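You operate a simulated robot arm through the tools that you are given. There is no shell and no other tool.

You run a simulated robot arm. Do the job below in one go: nothing can be reset, and whatever is moved stays where it is left.

## Task
Rub the smeared sanding drum clean with the yellow block.
Fine: grinder running and extractor on for it; block back where it lay; leave the other drums alone; then grinder off by the red button, extractor off.

Only the result counts: the job must be done as asked and must still hold three seconds after the hand-in. Knocking over, shifting, dropping, spilling or breaking anything else fails it.

## Robot
A 6-joint arm with a two-finger gripper, fixed in place. Base frame: the origin is at the foot of the arm, x ahead of it, y to its left, z up. Units: cm, degrees, N and s.
It reaches about 129.8 cm from its shoulder. Its first joint turns from -149.0 to 149.0 degrees. Payload 1.57 kg.
The tool frame sits at the grasp point between the pads (the TCP): z along the fingers, y along the line on which they close. The tips reach 2.1 cm beyond it. The gripper opens to 7 cm. The gripper's body begins 5 cm behind the TCP.
Orientation is told as [roll, pitch, yaw] about the base's x, y, z axes, in that order, counted from this pose: with the fingers straight down and closing along the base's y, the tool's x points along the base's -x, its y along +y and its z along -z.

## Interface
- The arm moves only by the tool nudge_tool. Its arguments are lists of equal length, an entry for each row: "slide": the shift along the base's x, y, z in cm, a list of three; "delta_rot": the turn, a rotation vector about the base's x, y, z in degrees, a list of three; "grip": the gripper command, from -1 (fully open) to 1 (shut), values between in proportion. In form: {"slide": [[x, y, z], ...], "delta_rot": [[rx, ry, rz], ...], "grip": [grip, ...]}. A call has 1 to 20 rows; each row shifts and turns the commanded pose from where the row before left it. Rows are played at 5 a second. More than 5 cm and 8.6 degrees between two rows, or a gripper value outside its range, and nothing of the call is played. A pose out of reach is approached as far as the arm can. The call stops where the force on the tool passes 70 N (or 10 N more than at its start, if that is more) or the arm is blocked; 0.2 s more then pass. Each finger halts on what it meets, pressing with about 30 N; the grip force reading is that of the motor and also rises with nothing between the fingers. The clock runs only during rows and for 0.2 s after the last one: add rows that do not move to give the fingers time. It gives the time, the measured TCP pose, the force on the tool (base axes), the opening and the grip force at its end, in the units of the frame above (readings bear some noise), with the torque about the TCP (base axes, N m) and any sound that the robot's microphone picked up.
- Cameras (640 x 400 px; columns grow to the right, rows downward): "scene" is fixed at [4.84, 64.93, 164.32]; the picture's right is [0.28, -0.96, 0.00], its down [-0.80, -0.23, -0.55] and it looks along [0.53, 0.15, -0.84] (base axes); focal length 294 px, centre (320, 200). "wrist" rides on the gripper at [7.9, 0.4, -8.1] in the tool frame; the picture's right is [-0.05, 1.00, 0.00], its down [-0.67, -0.04, -0.74] and it looks along [-0.74, -0.04, 0.67] (tool axes); focal length 256 px, centre (320, 200). There is no depth. A picture from a camera that has moved, and an enlarged one, comes with that camera's place and axes in the base frame and with its lens.
- get_image(camera): a new picture of that camera. No time passes.
- move_column(by): slides the trunk up (or, below 0, down) by that many cm; the arm rides with it, the base frame stays. It gives what a move gives, with no picture.
- zoom(camera, box): a new picture of the part [left, top, right, bottom] of that camera's present view, enlarged. No time passes.
- hand_in(): hands the job in; it is judged then, once.

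Nothing tells you positions but the pictures and the camera data. Unless the task says otherwise, let go and move clear before handing in.

The tools are called after "Request:" as a command line: name --argument value ..., lists and objects as JSON in quotes. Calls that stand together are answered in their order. nudge_tool: Moves the arm, as the interface text tells. Its arguments: {"type":"object","properties":{"slide":{"type":"array"},"delta_rot":{"type":"array"},"grip":{"type":"array"}},"required":["slide","delta_rot","grip"]} The other tools are called the same way: move_column (by) slides the trunk up or down; get_image (camera) takes a picture; zoom (camera, box) takes an enlarged picture of a part of a camera's view; hand_in () hands the job in.

At the start:

```text
time: 0.0
ee_pos: [40.69, 53.88, 125.99]
tcp_rot: [-0.1, 0.0, 0.0]
contact_force: [0.5, -1.1, -0.2]
moment: [0.02, -0.02, 0.01]
width: 7.01
grip_force: 0.1
trunk travel left (down, up): [-94.1, 2.9]
```

scene: 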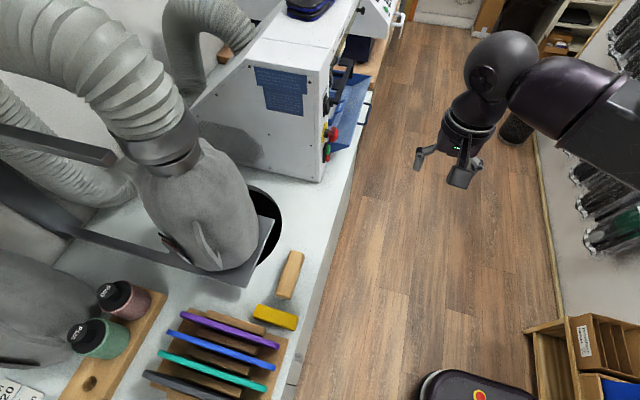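
wrist: 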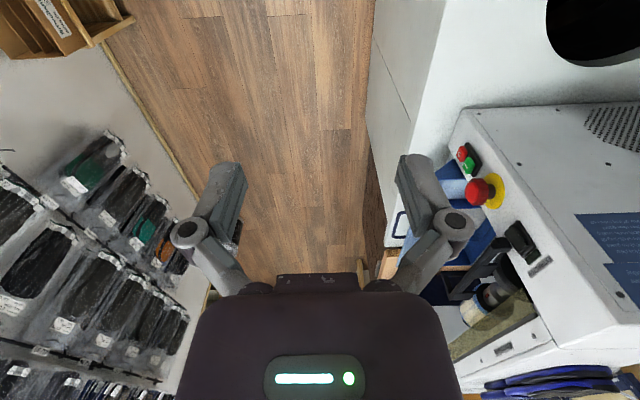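

I see a bench with a white grinder machine (red/green buttons on its side), a hose-like extractor, a drum board with coloured drums and a yellow block near a rack. I'll look closer before moving.

Request:
zoom --camera "scene" --box '[160, 0, 420, 200]'

Request:
zoom --camera "scene" --box '[0, 220, 320, 400]'

Request:
zoom --camera "wrist" --box '[360, 80, 640, 400]'

Request:
zoom --camera "scene" --box '[0, 100, 320, 300]'

```text
2.00 times, centred on (290, 100) of scene
camera zoom: at [4.84, 64.93, 164.32], right [0.28, -0.96, 0.0], down [-0.8, -0.23, -0.55], along [0.53, 0.15, -0.84], focal length 588 px, centre (380, 400)
```

zoom: 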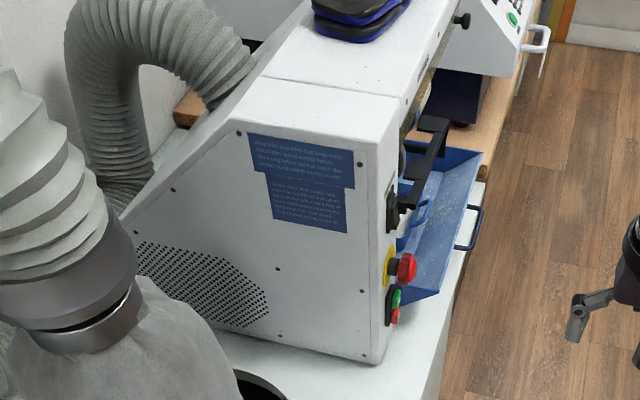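

```text
2.00 times, centred on (160, 310) of scene
camera zoom: at [4.84, 64.93, 164.32], right [0.28, -0.96, 0.0], down [-0.8, -0.23, -0.55], along [0.53, 0.15, -0.84], focal length 588 px, centre (640, -20)
```

zoom: 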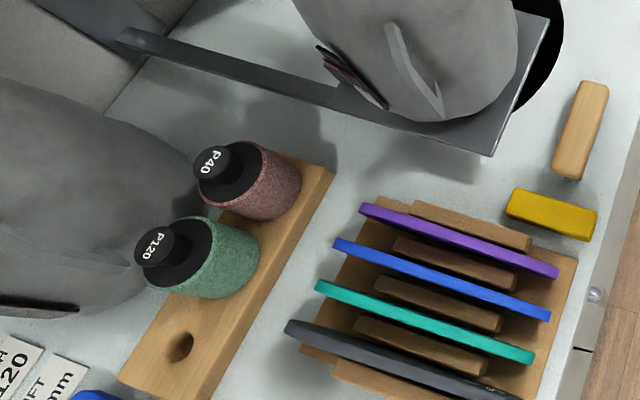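

```text
1.25 times, centred on (500, 240) of wrist
camera zoom: at [32.69, 54.37, 133.98], right [0.05, 1.0, 0.0], down [0.67, -0.04, 0.74], along [0.74, -0.04, -0.67], focal length 320 px, centre (95, 150)
```

zoom: 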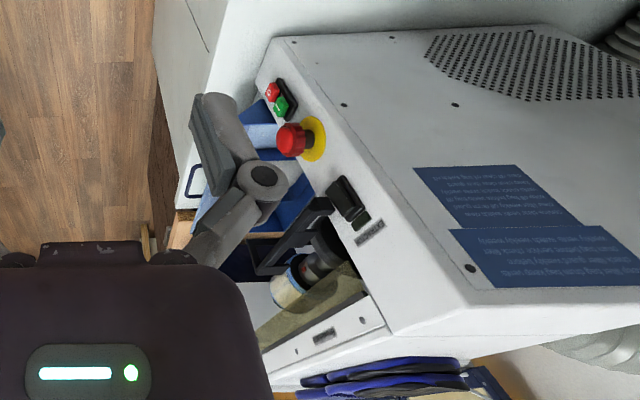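

```text
2.00 times, centred on (160, 200) of scene
camera zoom: at [4.84, 64.93, 164.32], right [0.28, -0.96, 0.0], down [-0.8, -0.23, -0.55], along [0.53, 0.15, -0.84], focal length 588 px, centre (640, 200)
```

zoom: 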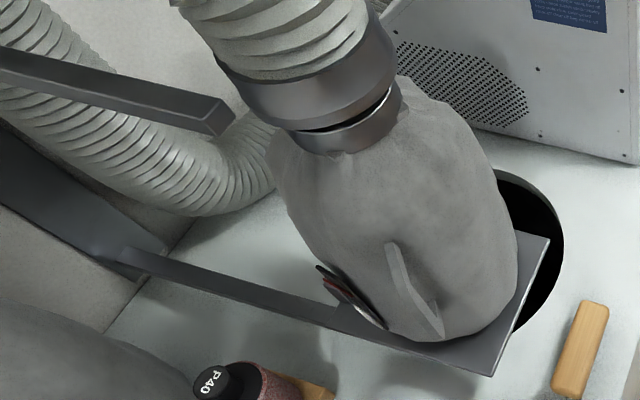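

The machine's control face appears to face -y at roughly y≈78, with the e-stop around [60.7, 77.4, 108]. I'll turn the gripper by +90° about z and back away in y to look squarely at the panel.

Request:
nudge_tool --slide '[[1.5, -1, 0], [1.5, -1, 0], [1.5, -1, 0], [1.5, -1, 0], [1.5, -1, 0], [1.5, -1, 0], [1.5, -1, 0], [1.5, -1, 0], [1.5, -1, 0], [1.5, -1, 0], [1.5, -1, 0]]' --delta_rot '[[0, 0, 8.2], [0, 0, 8.2], [0, 0, 8.2], [0, 0, 8.2], [0, 0, 8.2], [0, 0, 8.2], [0, 0, 8.2], [0, 0, 8.2], [0, 0, 8.2], [0, 0, 8.2], [0, 0, 8]]' --grip '[-1, -1, -1, -1, -1, -1, -1, -1, -1, -1, -1]'

Request:
get_image --camera "wrist"

Request:
get_image --camera "scene"

```text
time: 2.4
ee_pos: [57.14, 42.76, 125.92]
tcp_rot: [0.0, 0.0, 90.0]
contact_force: [0.7, -0.4, -0.4]
moment: [0.0, 0.01, -0.03]
width: 7.01
grip_force: 0.1
trunk travel left (down, up): [-94.1, 2.9]
```

```text
taken
camera wrist: at [56.87, 34.89, 133.97], right [-1.0, 0.05, 0.0], down [0.03, 0.67, 0.74], along [0.04, 0.74, -0.67], focal length 256 px, centre (320, 200)
```

wrist: 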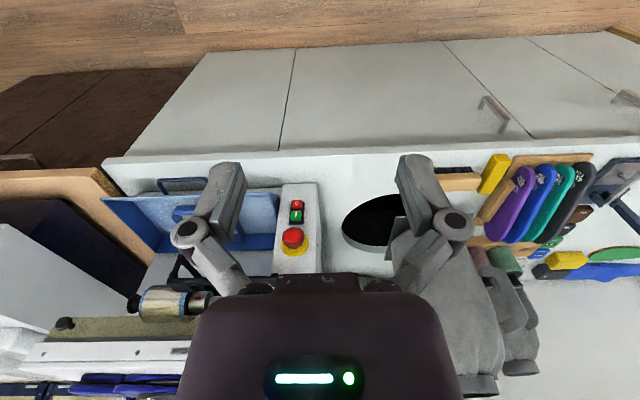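

```text
taken
```

scene: 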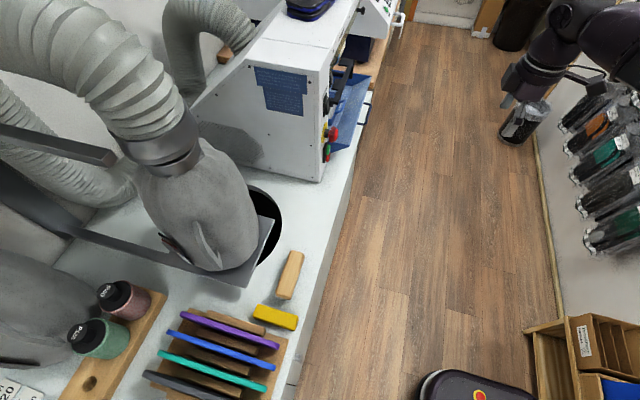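

The view is upside down but shows the machine panel at left and the bench layout at right. I'll zoom in on the pieces.

Request:
zoom --camera "wrist" --box '[100, 170, 340, 320]'

Request:
zoom --camera "wrist" --box '[430, 130, 640, 290]'

Request:
zoom --camera "scene" --box '[280, 40, 400, 200]'

```text
2.67 times, centred on (220, 245) of wrist
camera zoom: at [56.87, 34.89, 133.97], right [-1.0, 0.05, 0.0], down [0.03, 0.67, 0.74], along [0.04, 0.74, -0.67], focal length 683 px, centre (587, 80)
```

zoom: 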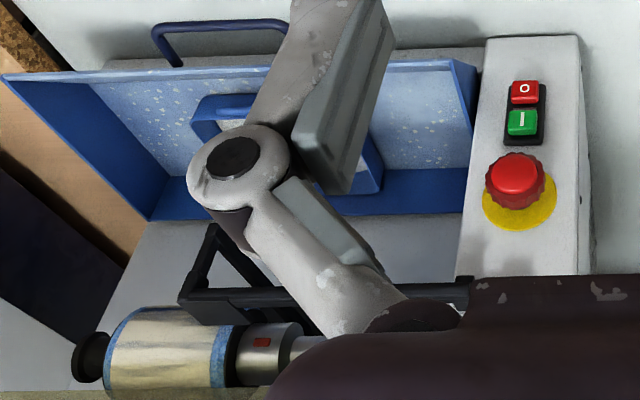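

```text
2.50 times, centred on (535, 210) of wrist
camera zoom: at [56.87, 34.89, 133.97], right [-1.0, 0.05, 0.0], down [0.03, 0.67, 0.74], along [0.04, 0.74, -0.67], focal length 640 px, centre (-218, 175)
```

zoom: 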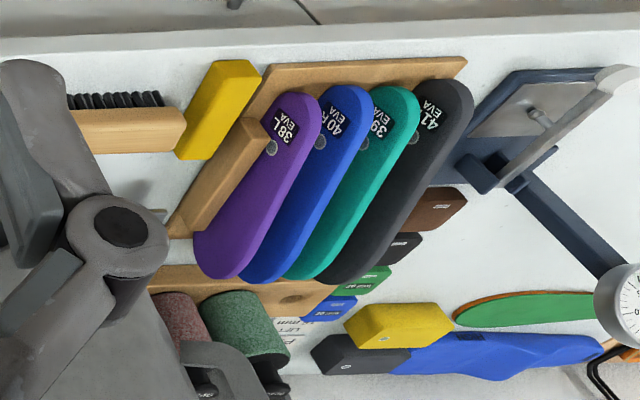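

```text
2.50 times, centred on (340, 120) of scene
camera zoom: at [4.84, 64.93, 164.32], right [0.28, -0.96, 0.0], down [-0.8, -0.23, -0.55], along [0.53, 0.15, -0.84], focal length 734 px, centre (270, 400)
```

zoom: 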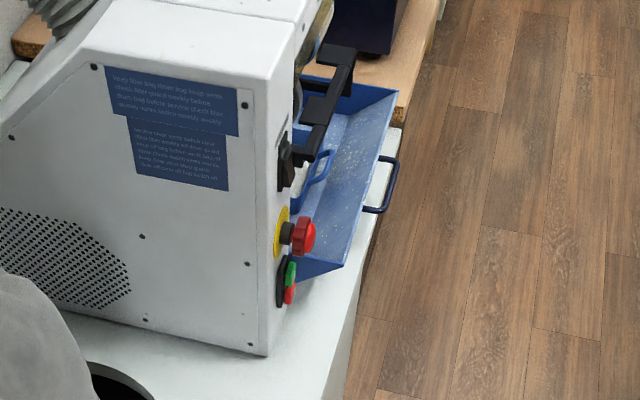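

The grinder's drum carries the yellow-cream smear; a yellow block lies beside a wooden brush, and another yellow piece lies farther along the bench. I'll swing the wrist the other way round so that the camera sits above the fingers with an upright view.

Request:
nudge_tool --slide '[[0, 0, 0], [0, 0, 0], [0, 0, 0], [0, 0, 0], [0, 0, 0], [0, 0, 0], [0, 0, 0], [0, 0, 0], [0, 0, 0], [0, 0, 0], [0, 0, 0], [0, 0, 0], [0, 0, 0], [0, 0, 0], [0, 0, 0], [0, 0, 0], [0, 0, 0], [0, 0, 0], [0, 0, 0], [0, 0, 0]]' --delta_rot '[[0, 0, -8.5], [0, 0, -8.5], [0, 0, -8.5], [0, 0, -8.5], [0, 0, -8.5], [0, 0, -8.5], [0, 0, -8.5], [0, 0, -8.5], [0, 0, -8.5], [0, 0, -8.5], [0, 0, -8.5], [0, 0, -8.5], [0, 0, -8.5], [0, 0, -8.5], [0, 0, -8.5], [0, 0, -8.5], [0, 0, -8.5], [0, 0, -8.5], [0, 0, -8.5], [0, 0, -8.5]]' --grip '[-1, -1, -1, -1, -1, -1, -1, -1, -1, -1, -1, -1, -1, -1, -1, -1, -1, -1, -1, -1]'

```text
time: 6.6
ee_pos: [57.1, 42.92, 125.92]
tcp_rot: [0.0, 0.0, -80.3]
contact_force: [0.7, 0.3, 0.7]
moment: [0.03, 0.0, 0.0]
width: 7.0
grip_force: 0.0
trunk travel left (down, up): [-94.1, 2.9]
```

The wrist swung round freely. Now I'll finish the yaw and tilt the fingers towards +y to look at the panel.

Request:
nudge_tool --slide '[[0, 0, 0], [0, 0, 0], [0, 0, 0], [0, 0, 0], [0, 0, 0], [0, 0, 0], [0, 0, 0], [0, 0, 0], [0, 0, 0], [0, 0, 0]]' --delta_rot '[[0, 0, -8.2], [8, 0, -1.5], [8, 0, 0], [8, 0, 0], [8, 0, 0], [8, 0, 0], [8, 0, 0], [8, 0, 0], [7, 0, 0], [7, 0, 0]]' --grip '[-1, -1, -1, -1, -1, -1, -1, -1, -1, -1]'

Request:
get_image --camera "wrist"

Request:
get_image --camera "scene"

```text
time: 8.8
ee_pos: [57.15, 42.83, 138.33]
tcp_rot: [1.0, 70.0, -89.2]
contact_force: [-0.6, -0.3, 0.2]
moment: [-0.01, -0.02, 0.01]
width: 7.01
grip_force: 0.2
out of reach, approached as far as the arm can: row 3, 4, 5, 6, 7, 8, 9, 10
trunk travel left (down, up): [-94.1, 2.9]
```

```text
taken
camera wrist: at [57.48, 38.01, 148.35], right [1.0, -0.02, -0.04], down [-0.03, -0.93, -0.37], along [-0.03, 0.37, -0.93], focal length 256 px, centre (320, 200)
```

wrist: 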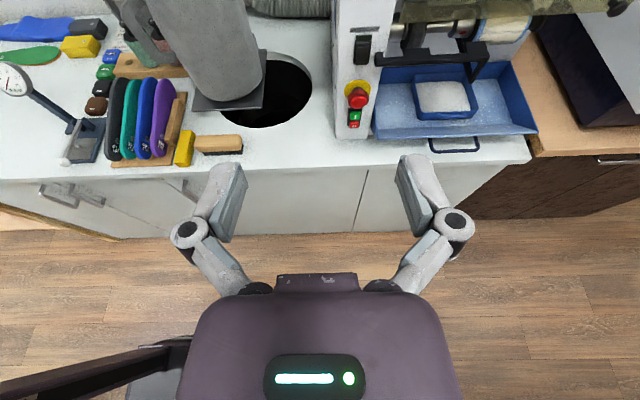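

```text
taken
```

scene: 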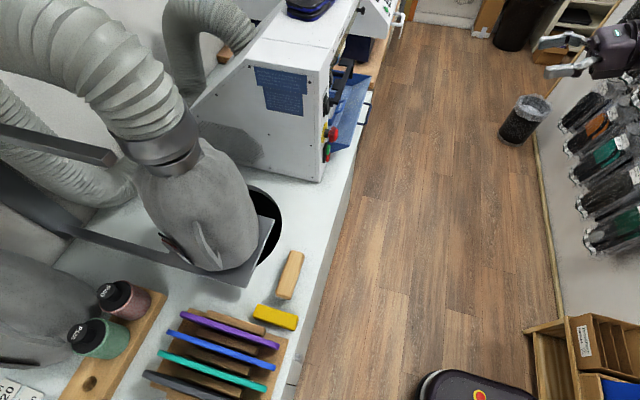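

The view is upright now, from above the aisle. I'll zoom in on the panel, the drum and the bench items.

Request:
zoom --camera "wrist" --box '[320, 0, 560, 160]'

Request:
zoom --camera "wrist" --box '[60, 60, 260, 180]'

Request:
zoom --camera "wrist" --box '[0, 0, 160, 110]'

Request:
zoom --camera "wrist" --box '[330, 20, 430, 140]'

```text
2.50 times, centred on (440, 80) of wrist
camera zoom: at [57.48, 38.01, 148.35], right [1.0, -0.02, -0.04], down [-0.03, -0.93, -0.37], along [-0.03, 0.37, -0.93], focal length 640 px, centre (20, 500)
```

zoom: 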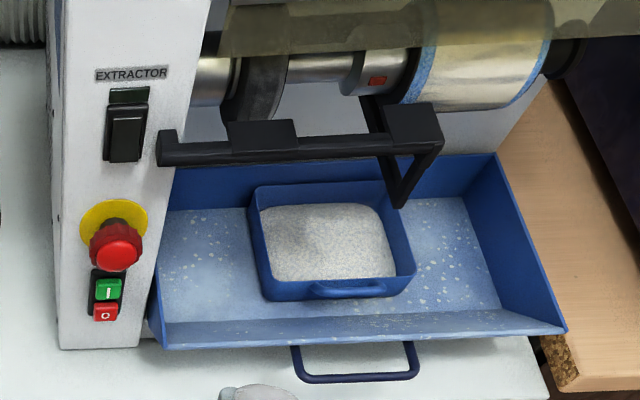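

```text
3.20 times, centred on (160, 120) of wrist
camera zoom: at [57.48, 38.01, 148.35], right [1.0, -0.02, -0.04], down [-0.03, -0.93, -0.37], along [-0.03, 0.37, -0.93], focal length 819 px, centre (832, 456)
```

zoom: 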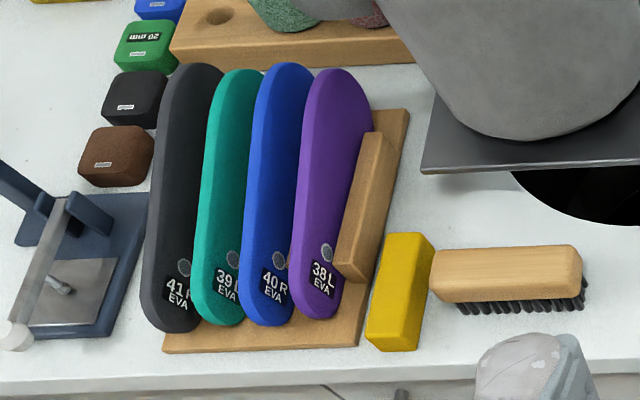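

```text
3.64 times, centred on (80, 55) of wrist
camera zoom: at [57.48, 38.01, 148.35], right [1.0, -0.02, -0.04], down [-0.03, -0.93, -0.37], along [-0.03, 0.37, -0.93], focal length 931 px, centre (1193, 727)
```

zoom: 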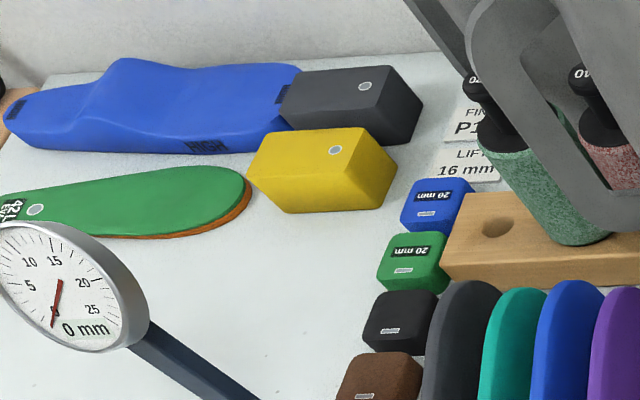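

```text
3.33 times, centred on (380, 80) of wrist
camera zoom: at [57.48, 38.01, 148.35], right [1.0, -0.02, -0.04], down [-0.03, -0.93, -0.37], along [-0.03, 0.37, -0.93], focal length 853 px, centre (120, 600)
```

zoom: 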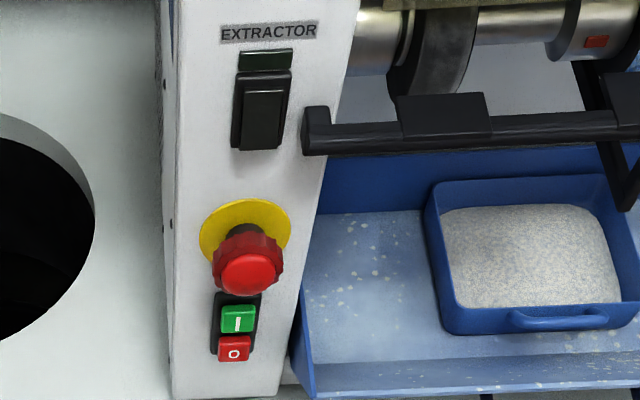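

The panel has an EXTRACTOR rocker with an indicator, an e-stop, and green I / red O buttons, with the smeared drum on the shaft to the right. The bench is at about z≈89, the e-stop near [64, 77.6, 105]. The arm runs out of reach up here with tilted fingers, so I'll lower the trunk and look again.

Request:
move_column --by -25

Request:
get_image --camera "wrist"

Request:
get_image --camera "scene"

```text
time: 11.4
ee_pos: [57.07, 42.96, 113.21]
tcp_rot: [1.0, 69.8, -89.2]
contact_force: [0.2, -0.3, 0.1]
moment: [0.03, 0.01, 0.0]
width: 7.02
grip_force: 0.0
trunk travel left (down, up): [-69.1, 27.9]
```

```text
taken
camera wrist: at [57.5, 38.03, 123.33], right [1.0, -0.02, -0.04], down [-0.03, -0.93, -0.37], along [-0.03, 0.37, -0.93], focal length 256 px, centre (320, 200)
```

wrist: 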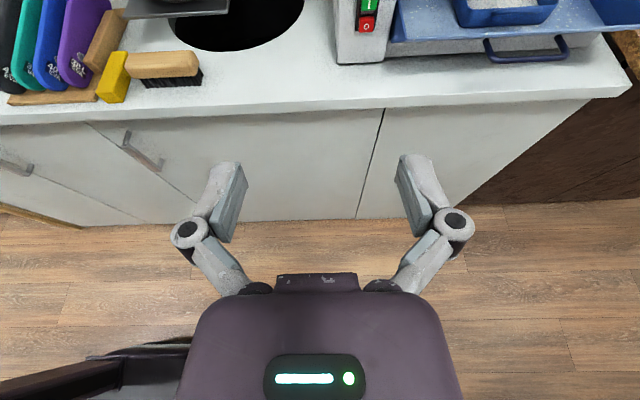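

```text
taken
```

scene: 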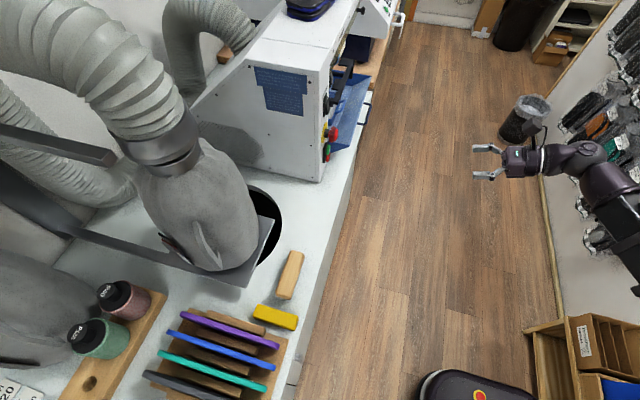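

Now the arm is lower. I'll tilt the fingers up past horizontal so the camera looks at the panel more squarely.

Request:
nudge_tool --slide '[[1, 0, 0], [1, 0, 0], [1, 0, 0], [1, 0, 0], [1, 0, 0]]' --delta_rot '[[8, 0, 0], [8, 0, 0], [8, 0, 0], [8, 0, 0], [8, 0, 0]]' --grip '[1, 1, 1, 1, 1]'

Request:
get_image --camera "wrist"

```text
time: 12.6
ee_pos: [62.17, 42.89, 125.94]
tcp_rot: [179.2, 70.2, 89.2]
contact_force: [0.3, 0.1, 0.5]
moment: [-0.01, -0.01, -0.02]
width: 0.0
grip_force: 28.8
out of reach, approached as far as the arm can: row 1, 2, 3, 4, 5
trunk travel left (down, up): [-69.1, 27.9]
```

```text
taken
camera wrist: at [62.54, 32.61, 130.5], right [1.0, 0.01, -0.05], down [-0.03, -0.47, -0.88], along [-0.03, 0.88, -0.47], focal length 256 px, centre (320, 200)
```

wrist: 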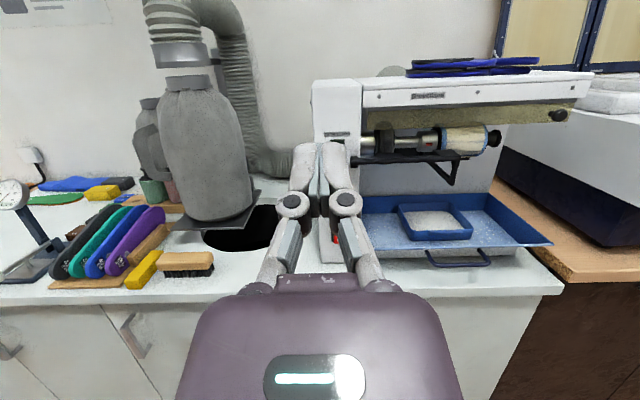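

A very good frontal view now. I'll zoom in on the grinder head, drum and panel.

Request:
zoom --camera "wrist" --box '[340, 60, 520, 200]'

Request:
zoom --camera "wrist" --box '[100, 200, 260, 300]'

Request:
zoom --camera "wrist" --box '[420, 110, 520, 170]'

```text
2.86 times, centred on (430, 130) of wrist
camera zoom: at [62.54, 32.61, 130.5], right [1.0, 0.01, -0.05], down [-0.03, -0.47, -0.88], along [-0.03, 0.88, -0.47], focal length 731 px, centre (6, 400)
```

zoom: 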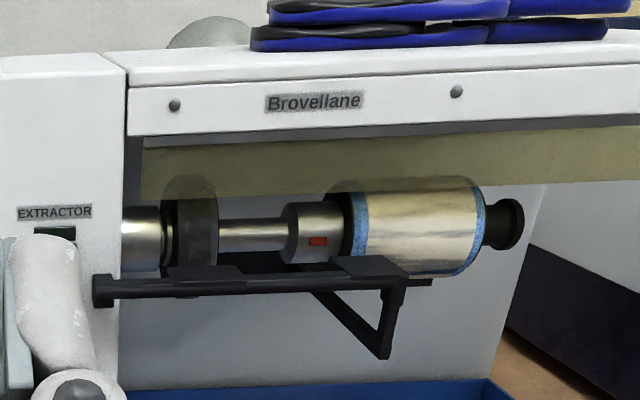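

```text
4.00 times, centred on (180, 250) of wrist
camera zoom: at [62.54, 32.61, 130.5], right [1.0, 0.01, -0.05], down [-0.03, -0.47, -0.88], along [-0.03, 0.88, -0.47], focal length 1024 px, centre (880, 0)
```

zoom: 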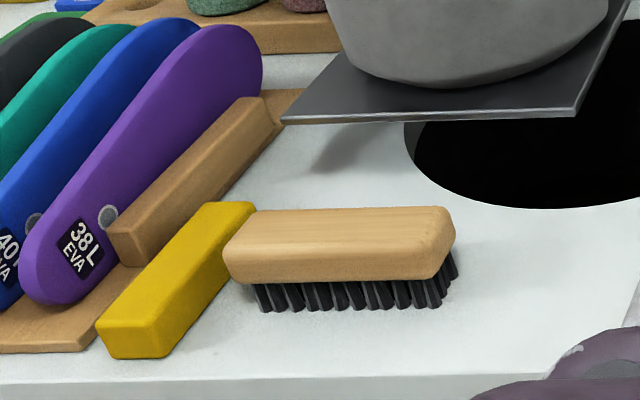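

```text
6.40 times, centred on (470, 140) of wrist
camera zoom: at [62.54, 32.61, 130.5], right [1.0, 0.01, -0.05], down [-0.03, -0.47, -0.88], along [-0.03, 0.88, -0.47], focal length 1638 px, centre (-640, 584)
```

zoom: 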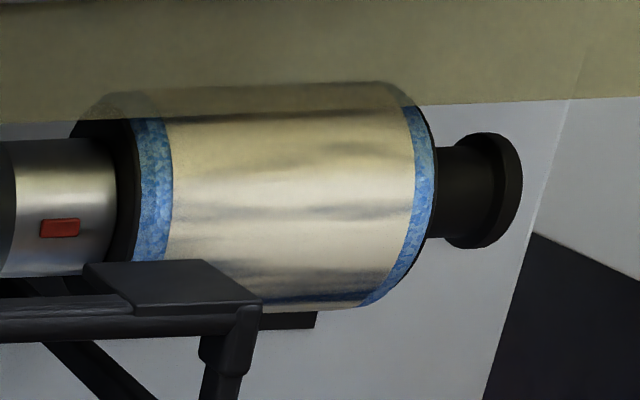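

Stereo between views puts the bench at z≈86.5, the block at about x 15.6–18.9, y 74.6–84.6, and the panel controls at x≈64.6, y≈79–80 (rocker z≈115, green z≈98.3, red z≈95). I'll move in closer, a bit to the left of the panel, to study the rocker and drum.

Request:
nudge_tool --slide '[[-1.5, 3, -2], [-1.5, 3, -2], [-1.5, 3, -2], [-1.5, 3, -2]]' --delta_rot '[[0, 0, 0], [0, 0, 0], [0, 0, 0], [0, 0, 0]]' --grip '[1, 1, 1, 1]'

Request:
get_image --camera "wrist"

Request:
zoom --camera "wrist" --box '[330, 60, 430, 220]'

Request:
zoom --camera "wrist" --box '[400, 40, 580, 180]'

Request:
zoom --camera "scene" --box '[280, 40, 600, 240]'

```text
time: 13.6
ee_pos: [55.97, 54.91, 125.84]
tcp_rot: [179.2, 70.2, 89.0]
contact_force: [0.0, 0.8, 0.3]
moment: [-0.01, 0.0, -0.02]
width: 0.0
grip_force: 29.0
out of reach, approached as far as the arm can: row 1, 2, 3, 4
trunk travel left (down, up): [-69.1, 27.9]
```

```text
taken
camera wrist: at [56.33, 44.63, 130.49], right [1.0, 0.01, -0.05], down [-0.03, -0.48, -0.88], along [-0.03, 0.88, -0.47], focal length 256 px, centre (320, 200)
```

wrist: 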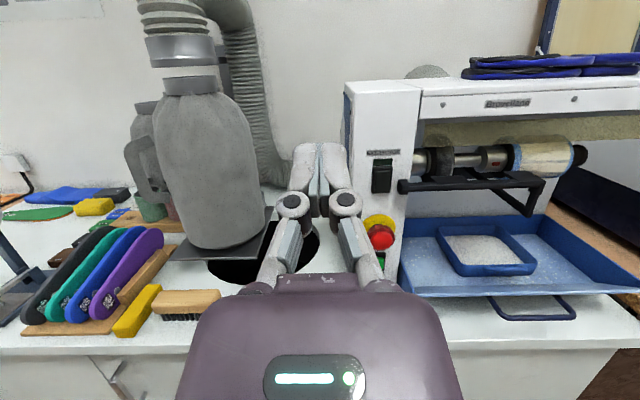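

```text
2.50 times, centred on (380, 140) of wrist
camera zoom: at [56.33, 44.63, 130.49], right [1.0, 0.01, -0.05], down [-0.03, -0.48, -0.88], along [-0.03, 0.88, -0.47], focal length 640 px, centre (170, 350)
```

zoom: 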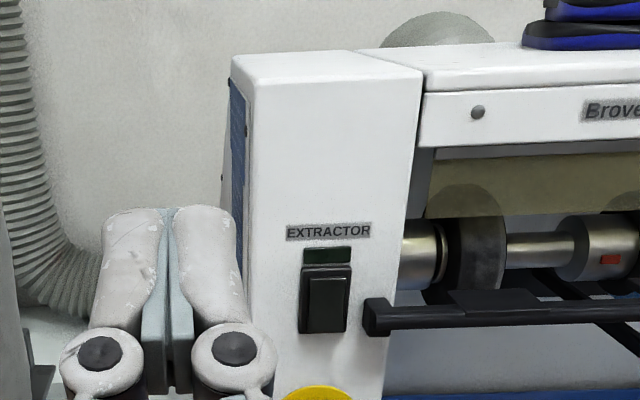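

```text
2.86 times, centred on (490, 110) of wrist
camera zoom: at [56.33, 44.63, 130.49], right [1.0, 0.01, -0.05], down [-0.03, -0.48, -0.88], along [-0.03, 0.88, -0.47], focal length 731 px, centre (-166, 457)
```

zoom: 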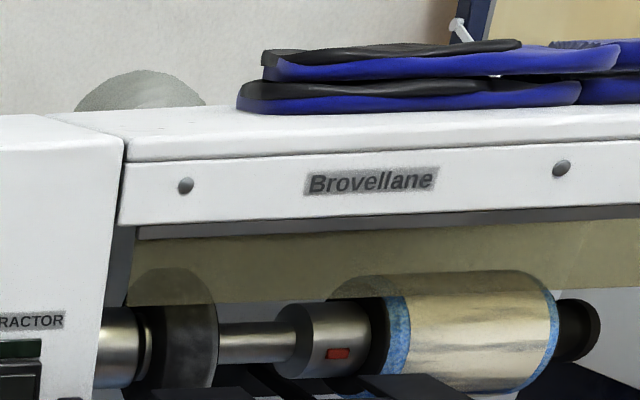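

```text
2.00 times, centred on (440, 140) of scene
camera zoom: at [4.84, 64.93, 164.32], right [0.28, -0.96, 0.0], down [-0.8, -0.23, -0.55], along [0.53, 0.15, -0.84], focal length 588 px, centre (80, 320)
```

zoom: 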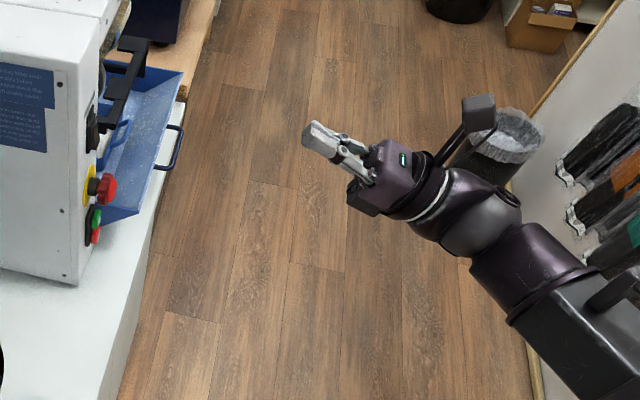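

It seems the arm's own z hardly changes: height comes from the trunk, and tilting swings the TCP about the wrist. I'll zoom closer on the rocker to see which half stands out.

Request:
zoom --camera "wrist" --box '[364, 145, 404, 200]'

Request:
zoom --camera "scene" --box '[315, 50, 355, 165]'

Request:
zoom --camera "wrist" --box '[100, 260, 240, 350]'

Request:
zoom --camera "wrist" --box '[390, 120, 600, 230]'

```text
7.27 times, centred on (384, 172) of wrist
camera zoom: at [56.33, 44.63, 130.49], right [1.0, 0.01, -0.05], down [-0.03, -0.48, -0.88], along [-0.03, 0.88, -0.47], focal length 1862 px, centre (-146, 400)
```

zoom: 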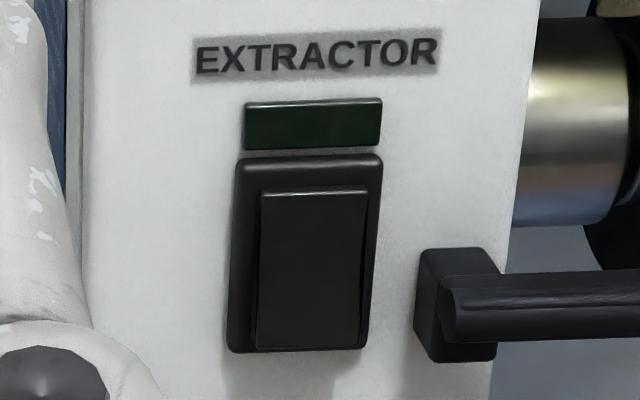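

```text
3.48 times, centred on (335, 108) of scene
camera zoom: at [4.84, 64.93, 164.32], right [0.28, -0.96, 0.0], down [-0.8, -0.23, -0.55], along [0.53, 0.15, -0.84], focal length 1022 px, centre (268, 522)
```

zoom: 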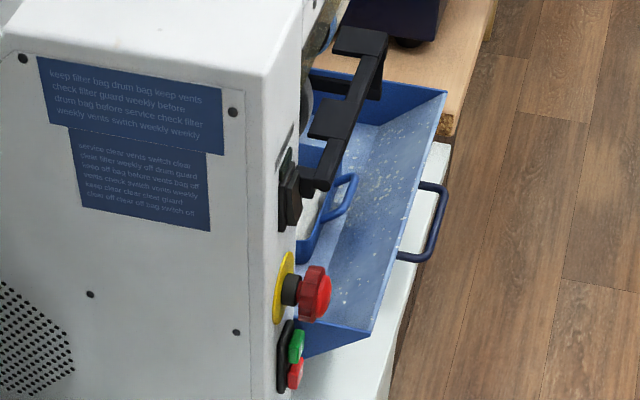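

```text
4.44 times, centred on (170, 305) of wrist
camera zoom: at [56.33, 44.63, 130.49], right [1.0, 0.01, -0.05], down [-0.03, -0.48, -0.88], along [-0.03, 0.88, -0.47], focal length 1138 px, centre (987, -267)
```

zoom: 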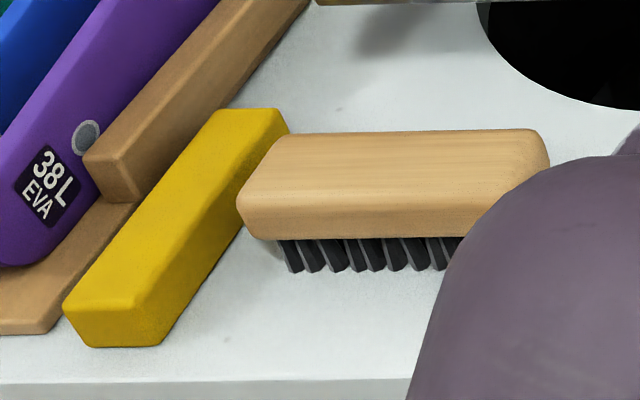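

```text
3.05 times, centred on (495, 175) of wrist
camera zoom: at [56.33, 44.63, 130.49], right [1.0, 0.01, -0.05], down [-0.03, -0.48, -0.88], along [-0.03, 0.88, -0.47], focal length 780 px, centre (-213, 276)
```

zoom: 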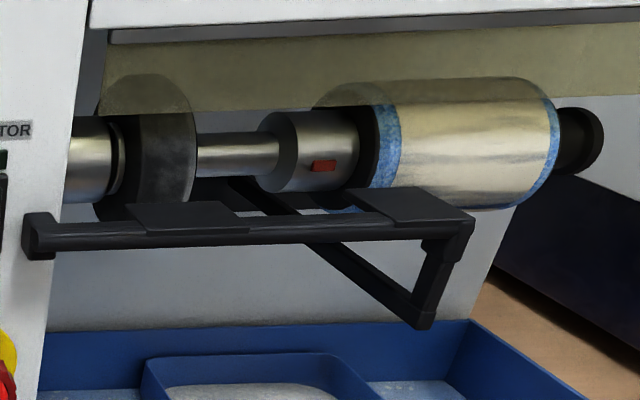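

Request:
zoom --camera "scene" --box '[322, 88, 344, 122]'

Request:
zoom --camera "wrist" --box '[372, 158, 396, 196]'

Request:
zoom --camera "scene" --box '[322, 118, 346, 162]'

```text
11.76 times, centred on (333, 105) of scene
camera zoom: at [4.84, 64.93, 164.32], right [0.28, -0.96, 0.0], down [-0.8, -0.23, -0.55], along [0.53, 0.15, -0.84], focal length 3456 px, centre (167, 1318)
```

zoom: 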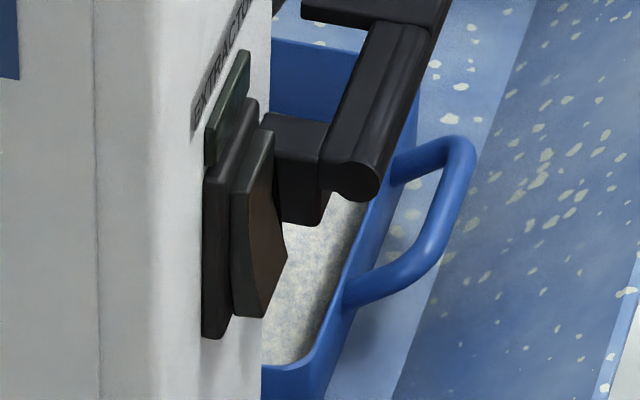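

```text
10.53 times, centred on (384, 177) of wrist
camera zoom: at [56.33, 44.63, 130.49], right [1.0, 0.01, -0.05], down [-0.03, -0.48, -0.88], along [-0.03, 0.88, -0.47], focal length 2695 px, centre (-354, 442)
```

zoom: 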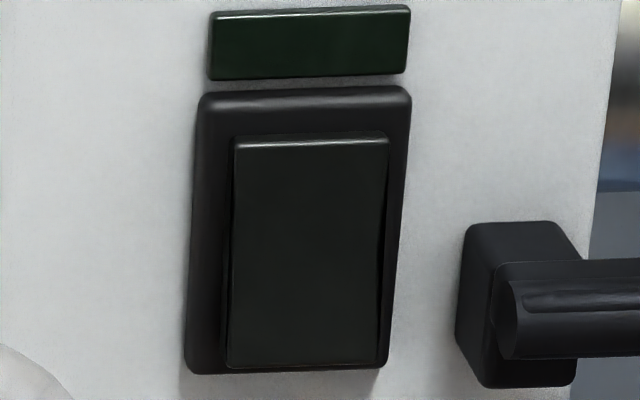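

```text
9.09 times, centred on (334, 140) of scene
camera zoom: at [4.84, 64.93, 164.32], right [0.28, -0.96, 0.0], down [-0.8, -0.23, -0.55], along [0.53, 0.15, -0.84], focal length 2670 px, centre (193, 746)
```

zoom: 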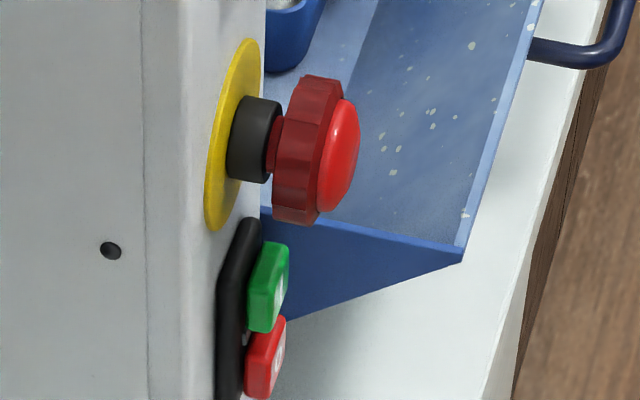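

The rocker's lower half stands out, so it must be pressed at its lower half (x≈64.5, z≈113.6). The drum axis works out to y≈86.4, z≈114.8, r≈3.6, x 85–94. I'll level the fingers to point straight at the panel and see how the height behaves.

Request:
nudge_tool --slide '[[2, 2, -2.1], [2, 2, -2.1], [2, 2, -2.1], [2.5, 2, 0]]' --delta_rot '[[-6.6, 0, 0], [-6.6, 0, 0], [-6.6, 0, 0], [0, 0, 0]]' --grip '[1, 1, 1, 1]'

Request:
get_image --camera "wrist"

```text
time: 14.6
ee_pos: [64.67, 62.86, 119.58]
tcp_rot: [80.4, 89.7, -9.7]
contact_force: [-1.1, 0.3, 0.8]
moment: [-0.01, -0.02, 0.03]
width: 0.0
grip_force: 28.7
trunk travel left (down, up): [-69.1, 27.9]
```

```text
taken
camera wrist: at [65.04, 54.86, 127.37], right [1.0, 0.0, -0.05], down [-0.03, -0.75, -0.67], along [-0.03, 0.67, -0.74], focal length 256 px, centre (320, 200)
```

wrist: 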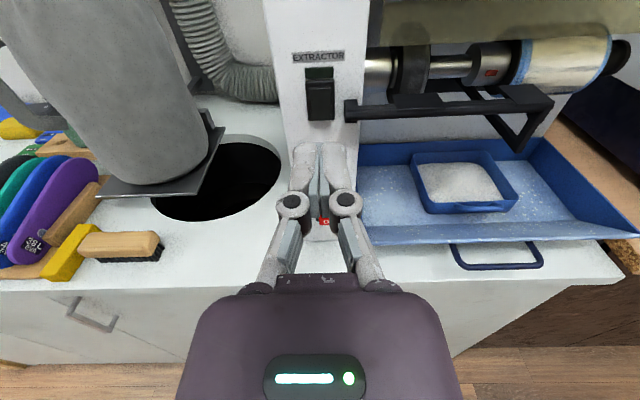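

Height control by trunk is confirmed: level fingers at z=119.58. I'll zoom to refine the rocker and the drum/rest positions from this nearer view.

Request:
zoom --camera "wrist" --box '[280, 40, 360, 140]'

Request:
zoom --camera "wrist" --box '[360, 20, 640, 160]'

Request:
zoom --camera "wrist" --box '[0, 190, 180, 300]'

```text
4.00 times, centred on (320, 90) of wrist
camera zoom: at [65.04, 54.86, 127.37], right [1.0, 0.0, -0.05], down [-0.03, -0.75, -0.67], along [-0.03, 0.67, -0.74], focal length 1024 px, centre (320, 640)
```

zoom: 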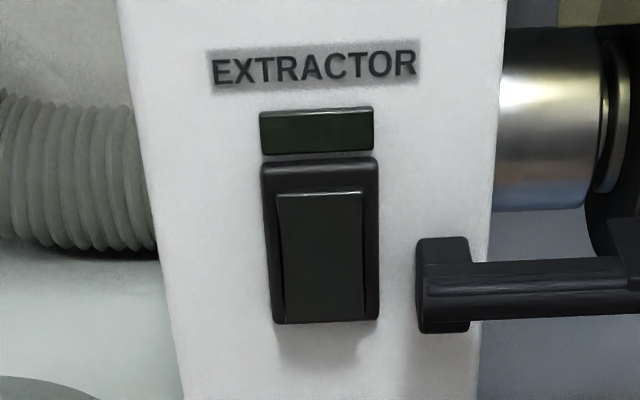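

```text
2.29 times, centred on (500, 90) of wrist
camera zoom: at [65.04, 54.86, 127.37], right [1.0, 0.0, -0.05], down [-0.03, -0.75, -0.67], along [-0.03, 0.67, -0.74], focal length 585 px, centre (-91, 451)
```

zoom: 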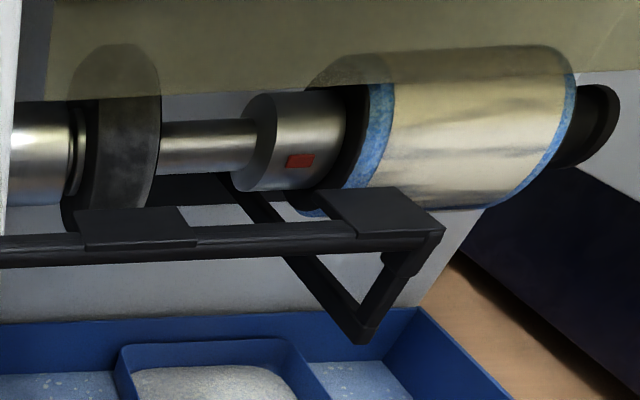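

```text
3.56 times, centred on (90, 245) of wrist
camera zoom: at [65.04, 54.86, 127.37], right [1.0, 0.0, -0.05], down [-0.03, -0.75, -0.67], along [-0.03, 0.67, -0.74], focal length 910 px, centre (1138, 40)
```

zoom: 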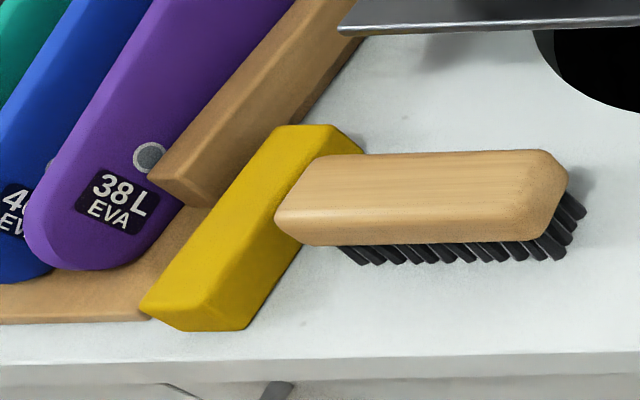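

The rocker spans z≈113.3–116.4 at x≈64.5. I'll lower the trunk so the closed tips face its lower half, then approach.

Request:
move_column --by -5.8

Request:
nudge_tool --slide '[[0, 4, 0], [0, 4, 0], [-0.1, 3.5, 0], [0, 0.5, 0]]' --delta_rot '[[0, 0, 0], [0, 0, 0], [0, 0, 0], [0, 0, 0]]' --grip '[1, 1, 1, 1]'

Request:
get_image --camera "wrist"

Request:
zoom --camera "scene" --box '[300, 60, 420, 160]'

```text
time: 15.6
ee_pos: [64.63, 62.9, 113.84]
tcp_rot: [99.7, 89.6, 9.6]
contact_force: [0.3, 0.3, 0.7]
moment: [-0.02, -0.02, -0.02]
width: 0.01
grip_force: 28.6
trunk travel left (down, up): [-63.3, 33.7]
```

```text
time: 16.6
ee_pos: [64.52, 74.86, 113.76]
tcp_rot: [98.5, 89.7, 8.4]
contact_force: [0.0, 0.9, 0.4]
moment: [-0.06, 0.03, 0.03]
width: 0.0
grip_force: 28.3
trunk travel left (down, up): [-63.3, 33.7]
```

```text
taken
camera wrist: at [64.85, 66.81, 121.62], right [1.0, 0.0, -0.05], down [-0.03, -0.74, -0.67], along [-0.03, 0.67, -0.74], focal length 256 px, centre (320, 200)
```

wrist: 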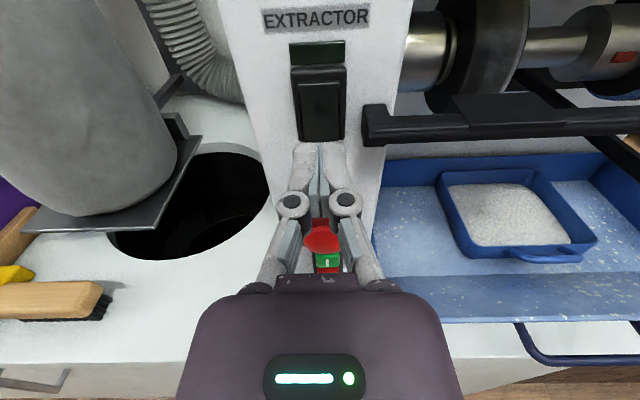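

```text
4.00 times, centred on (360, 110) of scene
camera zoom: at [4.84, 64.93, 164.32], right [0.28, -0.96, 0.0], down [-0.8, -0.23, -0.55], along [0.53, 0.15, -0.84], focal length 1175 px, centre (160, 560)
```

zoom: 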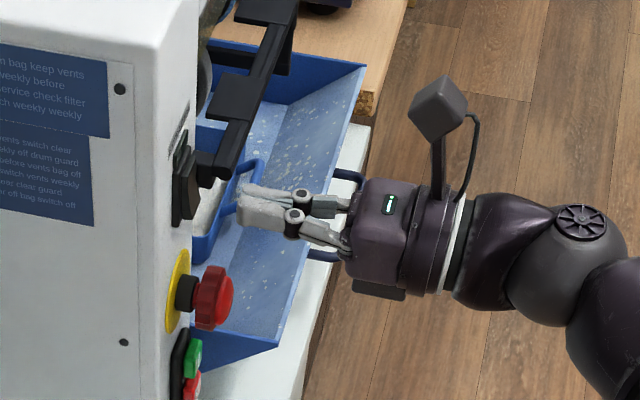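

The tips line up with the rocker; refined, its face is near y≈79.7 and its lower half is z≈112.6–114.3. I'll drop 0.5 cm and push in small steps.

Request:
move_column --by -0.5

Request:
nudge_tool --slide '[[0, 0.6, 0], [0, 0.6, 0], [0, 0.4, 0], [0, 0.3, 0], [0, 0.3, 0], [0, 0.3, 0]]' --delta_rot '[[0, 0, 0], [0, 0, 0], [0, 0, 0], [0, 0, 0], [0, 0, 0], [0, 0, 0]]' --grip '[1, 1, 1, 1, 1, 1]'

Request:
get_image --camera "wrist"

```text
time: 17.1
ee_pos: [64.48, 74.87, 113.23]
tcp_rot: [101.2, 89.8, 11.0]
contact_force: [-0.2, -0.2, -0.2]
moment: [-0.01, 0.01, 0.0]
width: 0.0
grip_force: 29.2
trunk travel left (down, up): [-62.8, 34.2]
```

```text
time: 18.5
ee_pos: [64.52, 77.43, 113.31]
tcp_rot: [102.1, 89.8, 12.0]
contact_force: [0.0, 0.8, -1.0]
moment: [-0.02, 0.0, -0.02]
width: 0.0
grip_force: 28.7
trunk travel left (down, up): [-62.8, 34.2]
```

```text
taken
camera wrist: at [64.87, 69.28, 121.12], right [1.0, 0.0, -0.05], down [-0.03, -0.74, -0.67], along [-0.03, 0.67, -0.74], focal length 256 px, centre (320, 200)
```

wrist: 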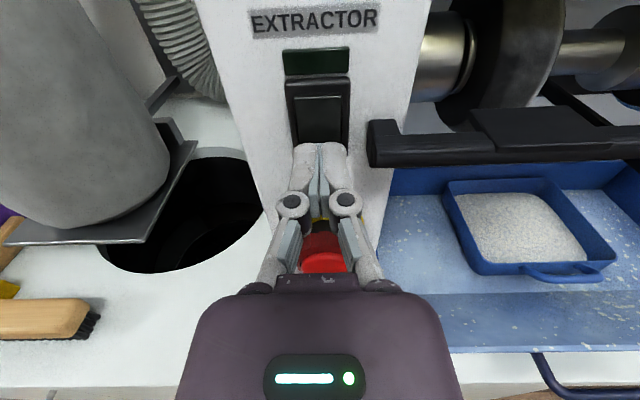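

No contact yet; I'll keep creeping in with small steps.

Request:
nudge_tool --slide '[[0, 0.25, 0], [0, 0.25, 0], [0, 0.25, 0]]' --delta_rot '[[0, 0, 0], [0, 0, 0], [0, 0, 0]]' --grip '[1, 1, 1]'

Request:
zoom --camera "scene" --box '[310, 80, 370, 130]'

Request:
zoom --camera "wrist" --box '[260, 0, 380, 160]'

```text
time: 19.3
ee_pos: [64.46, 77.76, 113.26]
tcp_rot: [96.1, 89.6, 6.0]
contact_force: [-4.0, -18.3, -11.3]
moment: [-0.11, -0.05, 0.09]
width: 0.59
grip_force: 28.5
trunk travel left (down, up): [-62.8, 34.2]
heard: click
```

```text
8.00 times, centred on (340, 105) of scene
camera zoom: at [4.84, 64.93, 164.32], right [0.28, -0.96, 0.0], down [-0.8, -0.23, -0.55], along [0.53, 0.15, -0.84], focal length 2350 px, centre (160, 960)
```

zoom: 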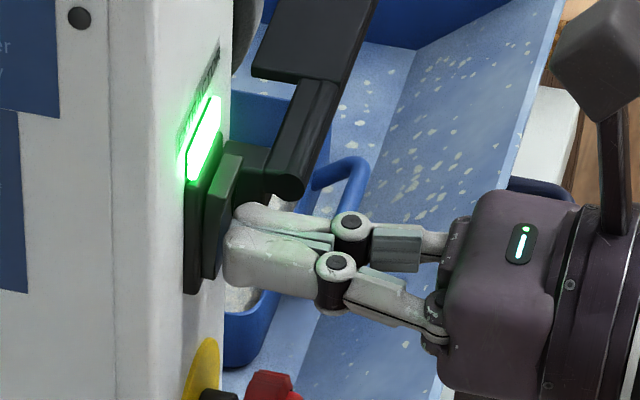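

```text
2.50 times, centred on (320, 80) of wrist
camera zoom: at [64.84, 69.78, 121.13], right [1.0, 0.0, -0.05], down [-0.03, -0.74, -0.67], along [-0.03, 0.67, -0.74], focal length 640 px, centre (320, 500)
```

zoom: 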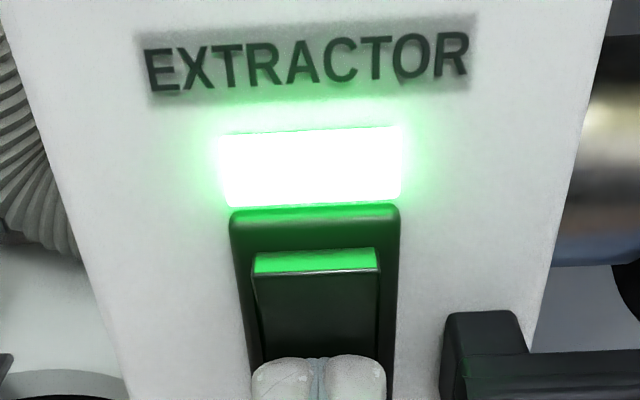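

Extractor is on (lit, click heard). I'll back off, lower to the green button's height, and look again.

Request:
nudge_tool --slide '[[0, -3, 0], [0, -4, 0], [0.3, -4, 0]]' --delta_rot '[[0, 0, 0], [0, 0, 0], [0, 0, 0]]' --grip '[1, 1, 1]'

Request:
move_column --by -8

Request:
get_image --camera "wrist"

Request:
zoom --camera "wrist" --box '[270, 80, 370, 180]'

Request:
zoom --camera "wrist" --box '[380, 0, 640, 160]'

```text
time: 20.1
ee_pos: [64.93, 66.9, 113.36]
tcp_rot: [100.0, 89.7, 10.0]
contact_force: [-0.2, 0.4, -0.3]
moment: [0.01, -0.04, 0.04]
width: 0.0
grip_force: 28.2
trunk travel left (down, up): [-62.8, 34.2]
```

```text
time: 21.3
ee_pos: [64.82, 67.08, 105.31]
tcp_rot: [98.4, 89.7, 8.2]
contact_force: [0.4, 0.0, 0.5]
moment: [0.0, -0.01, 0.02]
width: 0.01
grip_force: 28.2
trunk travel left (down, up): [-54.8, 42.2]
```

```text
taken
camera wrist: at [65.2, 58.93, 113.13], right [1.0, 0.0, -0.05], down [-0.03, -0.74, -0.67], along [-0.03, 0.67, -0.74], focal length 256 px, centre (320, 200)
```

wrist: 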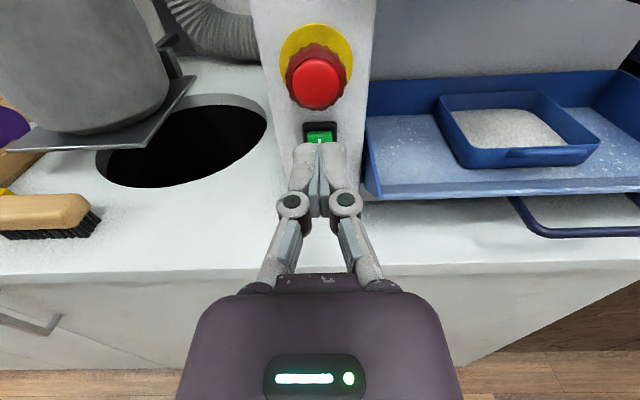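

```text
4.00 times, centred on (320, 130) of wrist
camera zoom: at [65.2, 58.93, 113.13], right [1.0, 0.0, -0.05], down [-0.03, -0.74, -0.67], along [-0.03, 0.67, -0.74], focal length 1024 px, centre (320, 480)
```

zoom: 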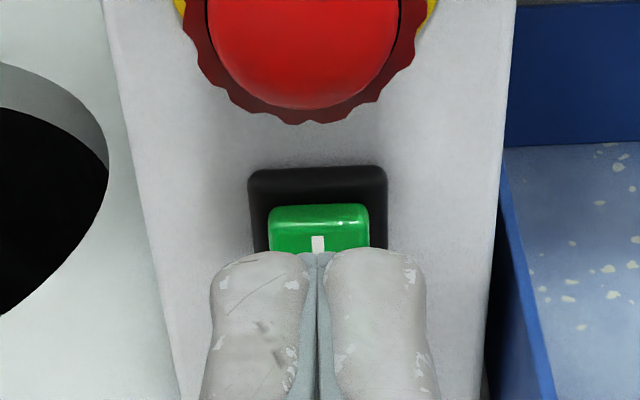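

```text
2.46 times, centred on (510, 80) of wrist
camera zoom: at [65.2, 58.93, 113.13], right [1.0, 0.0, -0.05], down [-0.03, -0.74, -0.67], along [-0.03, 0.67, -0.74], focal length 630 px, centre (-148, 495)
```

zoom: 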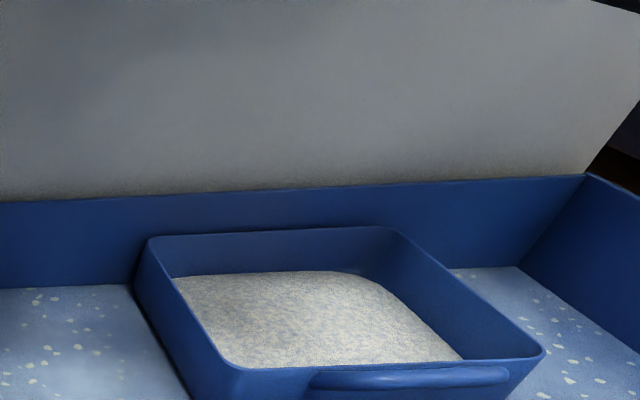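

Green button's centre is about [64.65, ~79.8, 97.6]. I'll lower to that height and press it in small steps.

Request:
move_column --by -7.7

Request:
nudge_tool --slide '[[-0.15, 4, 0], [0, 4, 0], [0, 1, 0], [0, 0.4, 0], [0, 0.3, 0]]' --delta_rot '[[0, 0, 0], [0, 0, 0], [0, 0, 0], [0, 0, 0], [0, 0, 0]]' --grip '[1, 1, 1, 1, 1]'

Request:
zoom --camera "scene" --box '[310, 115, 380, 170]'

Request:
get_image --camera "wrist"

```text
time: 22.4
ee_pos: [64.82, 66.92, 97.59]
tcp_rot: [98.2, 89.6, 8.0]
contact_force: [0.2, 0.1, 0.2]
moment: [0.0, -0.01, 0.01]
width: 0.0
grip_force: 28.0
trunk travel left (down, up): [-47.1, 49.9]
```

```text
time: 23.6
ee_pos: [64.71, 76.8, 97.58]
tcp_rot: [107.9, 89.7, 17.8]
contact_force: [-0.7, 0.5, 0.0]
moment: [0.0, -0.03, 0.01]
width: 0.0
grip_force: 28.4
trunk travel left (down, up): [-47.1, 49.9]
```

```text
7.27 times, centred on (345, 142) of scene
camera zoom: at [4.84, 64.93, 164.32], right [0.28, -0.96, 0.0], down [-0.8, -0.23, -0.55], along [0.53, 0.15, -0.84], focal length 2136 px, centre (138, 618)
```

zoom: 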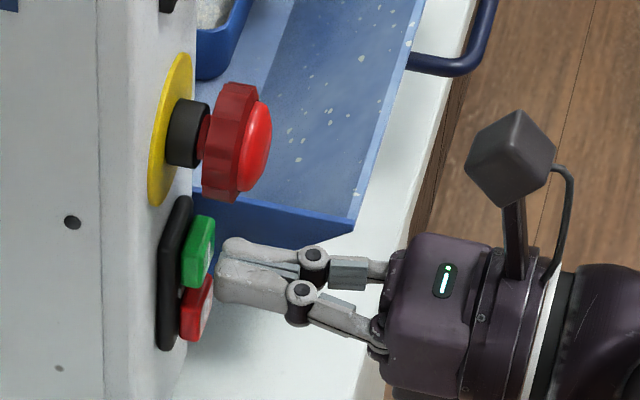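

```text
taken
camera wrist: at [65.07, 68.68, 105.43], right [1.0, 0.0, -0.05], down [-0.03, -0.74, -0.67], along [-0.03, 0.67, -0.74], focal length 256 px, centre (320, 200)
```

wrist: 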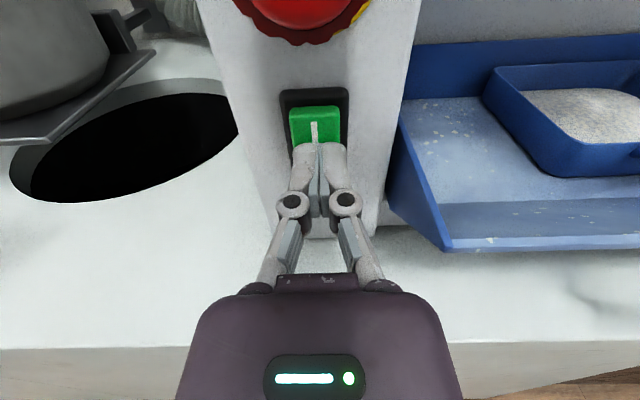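

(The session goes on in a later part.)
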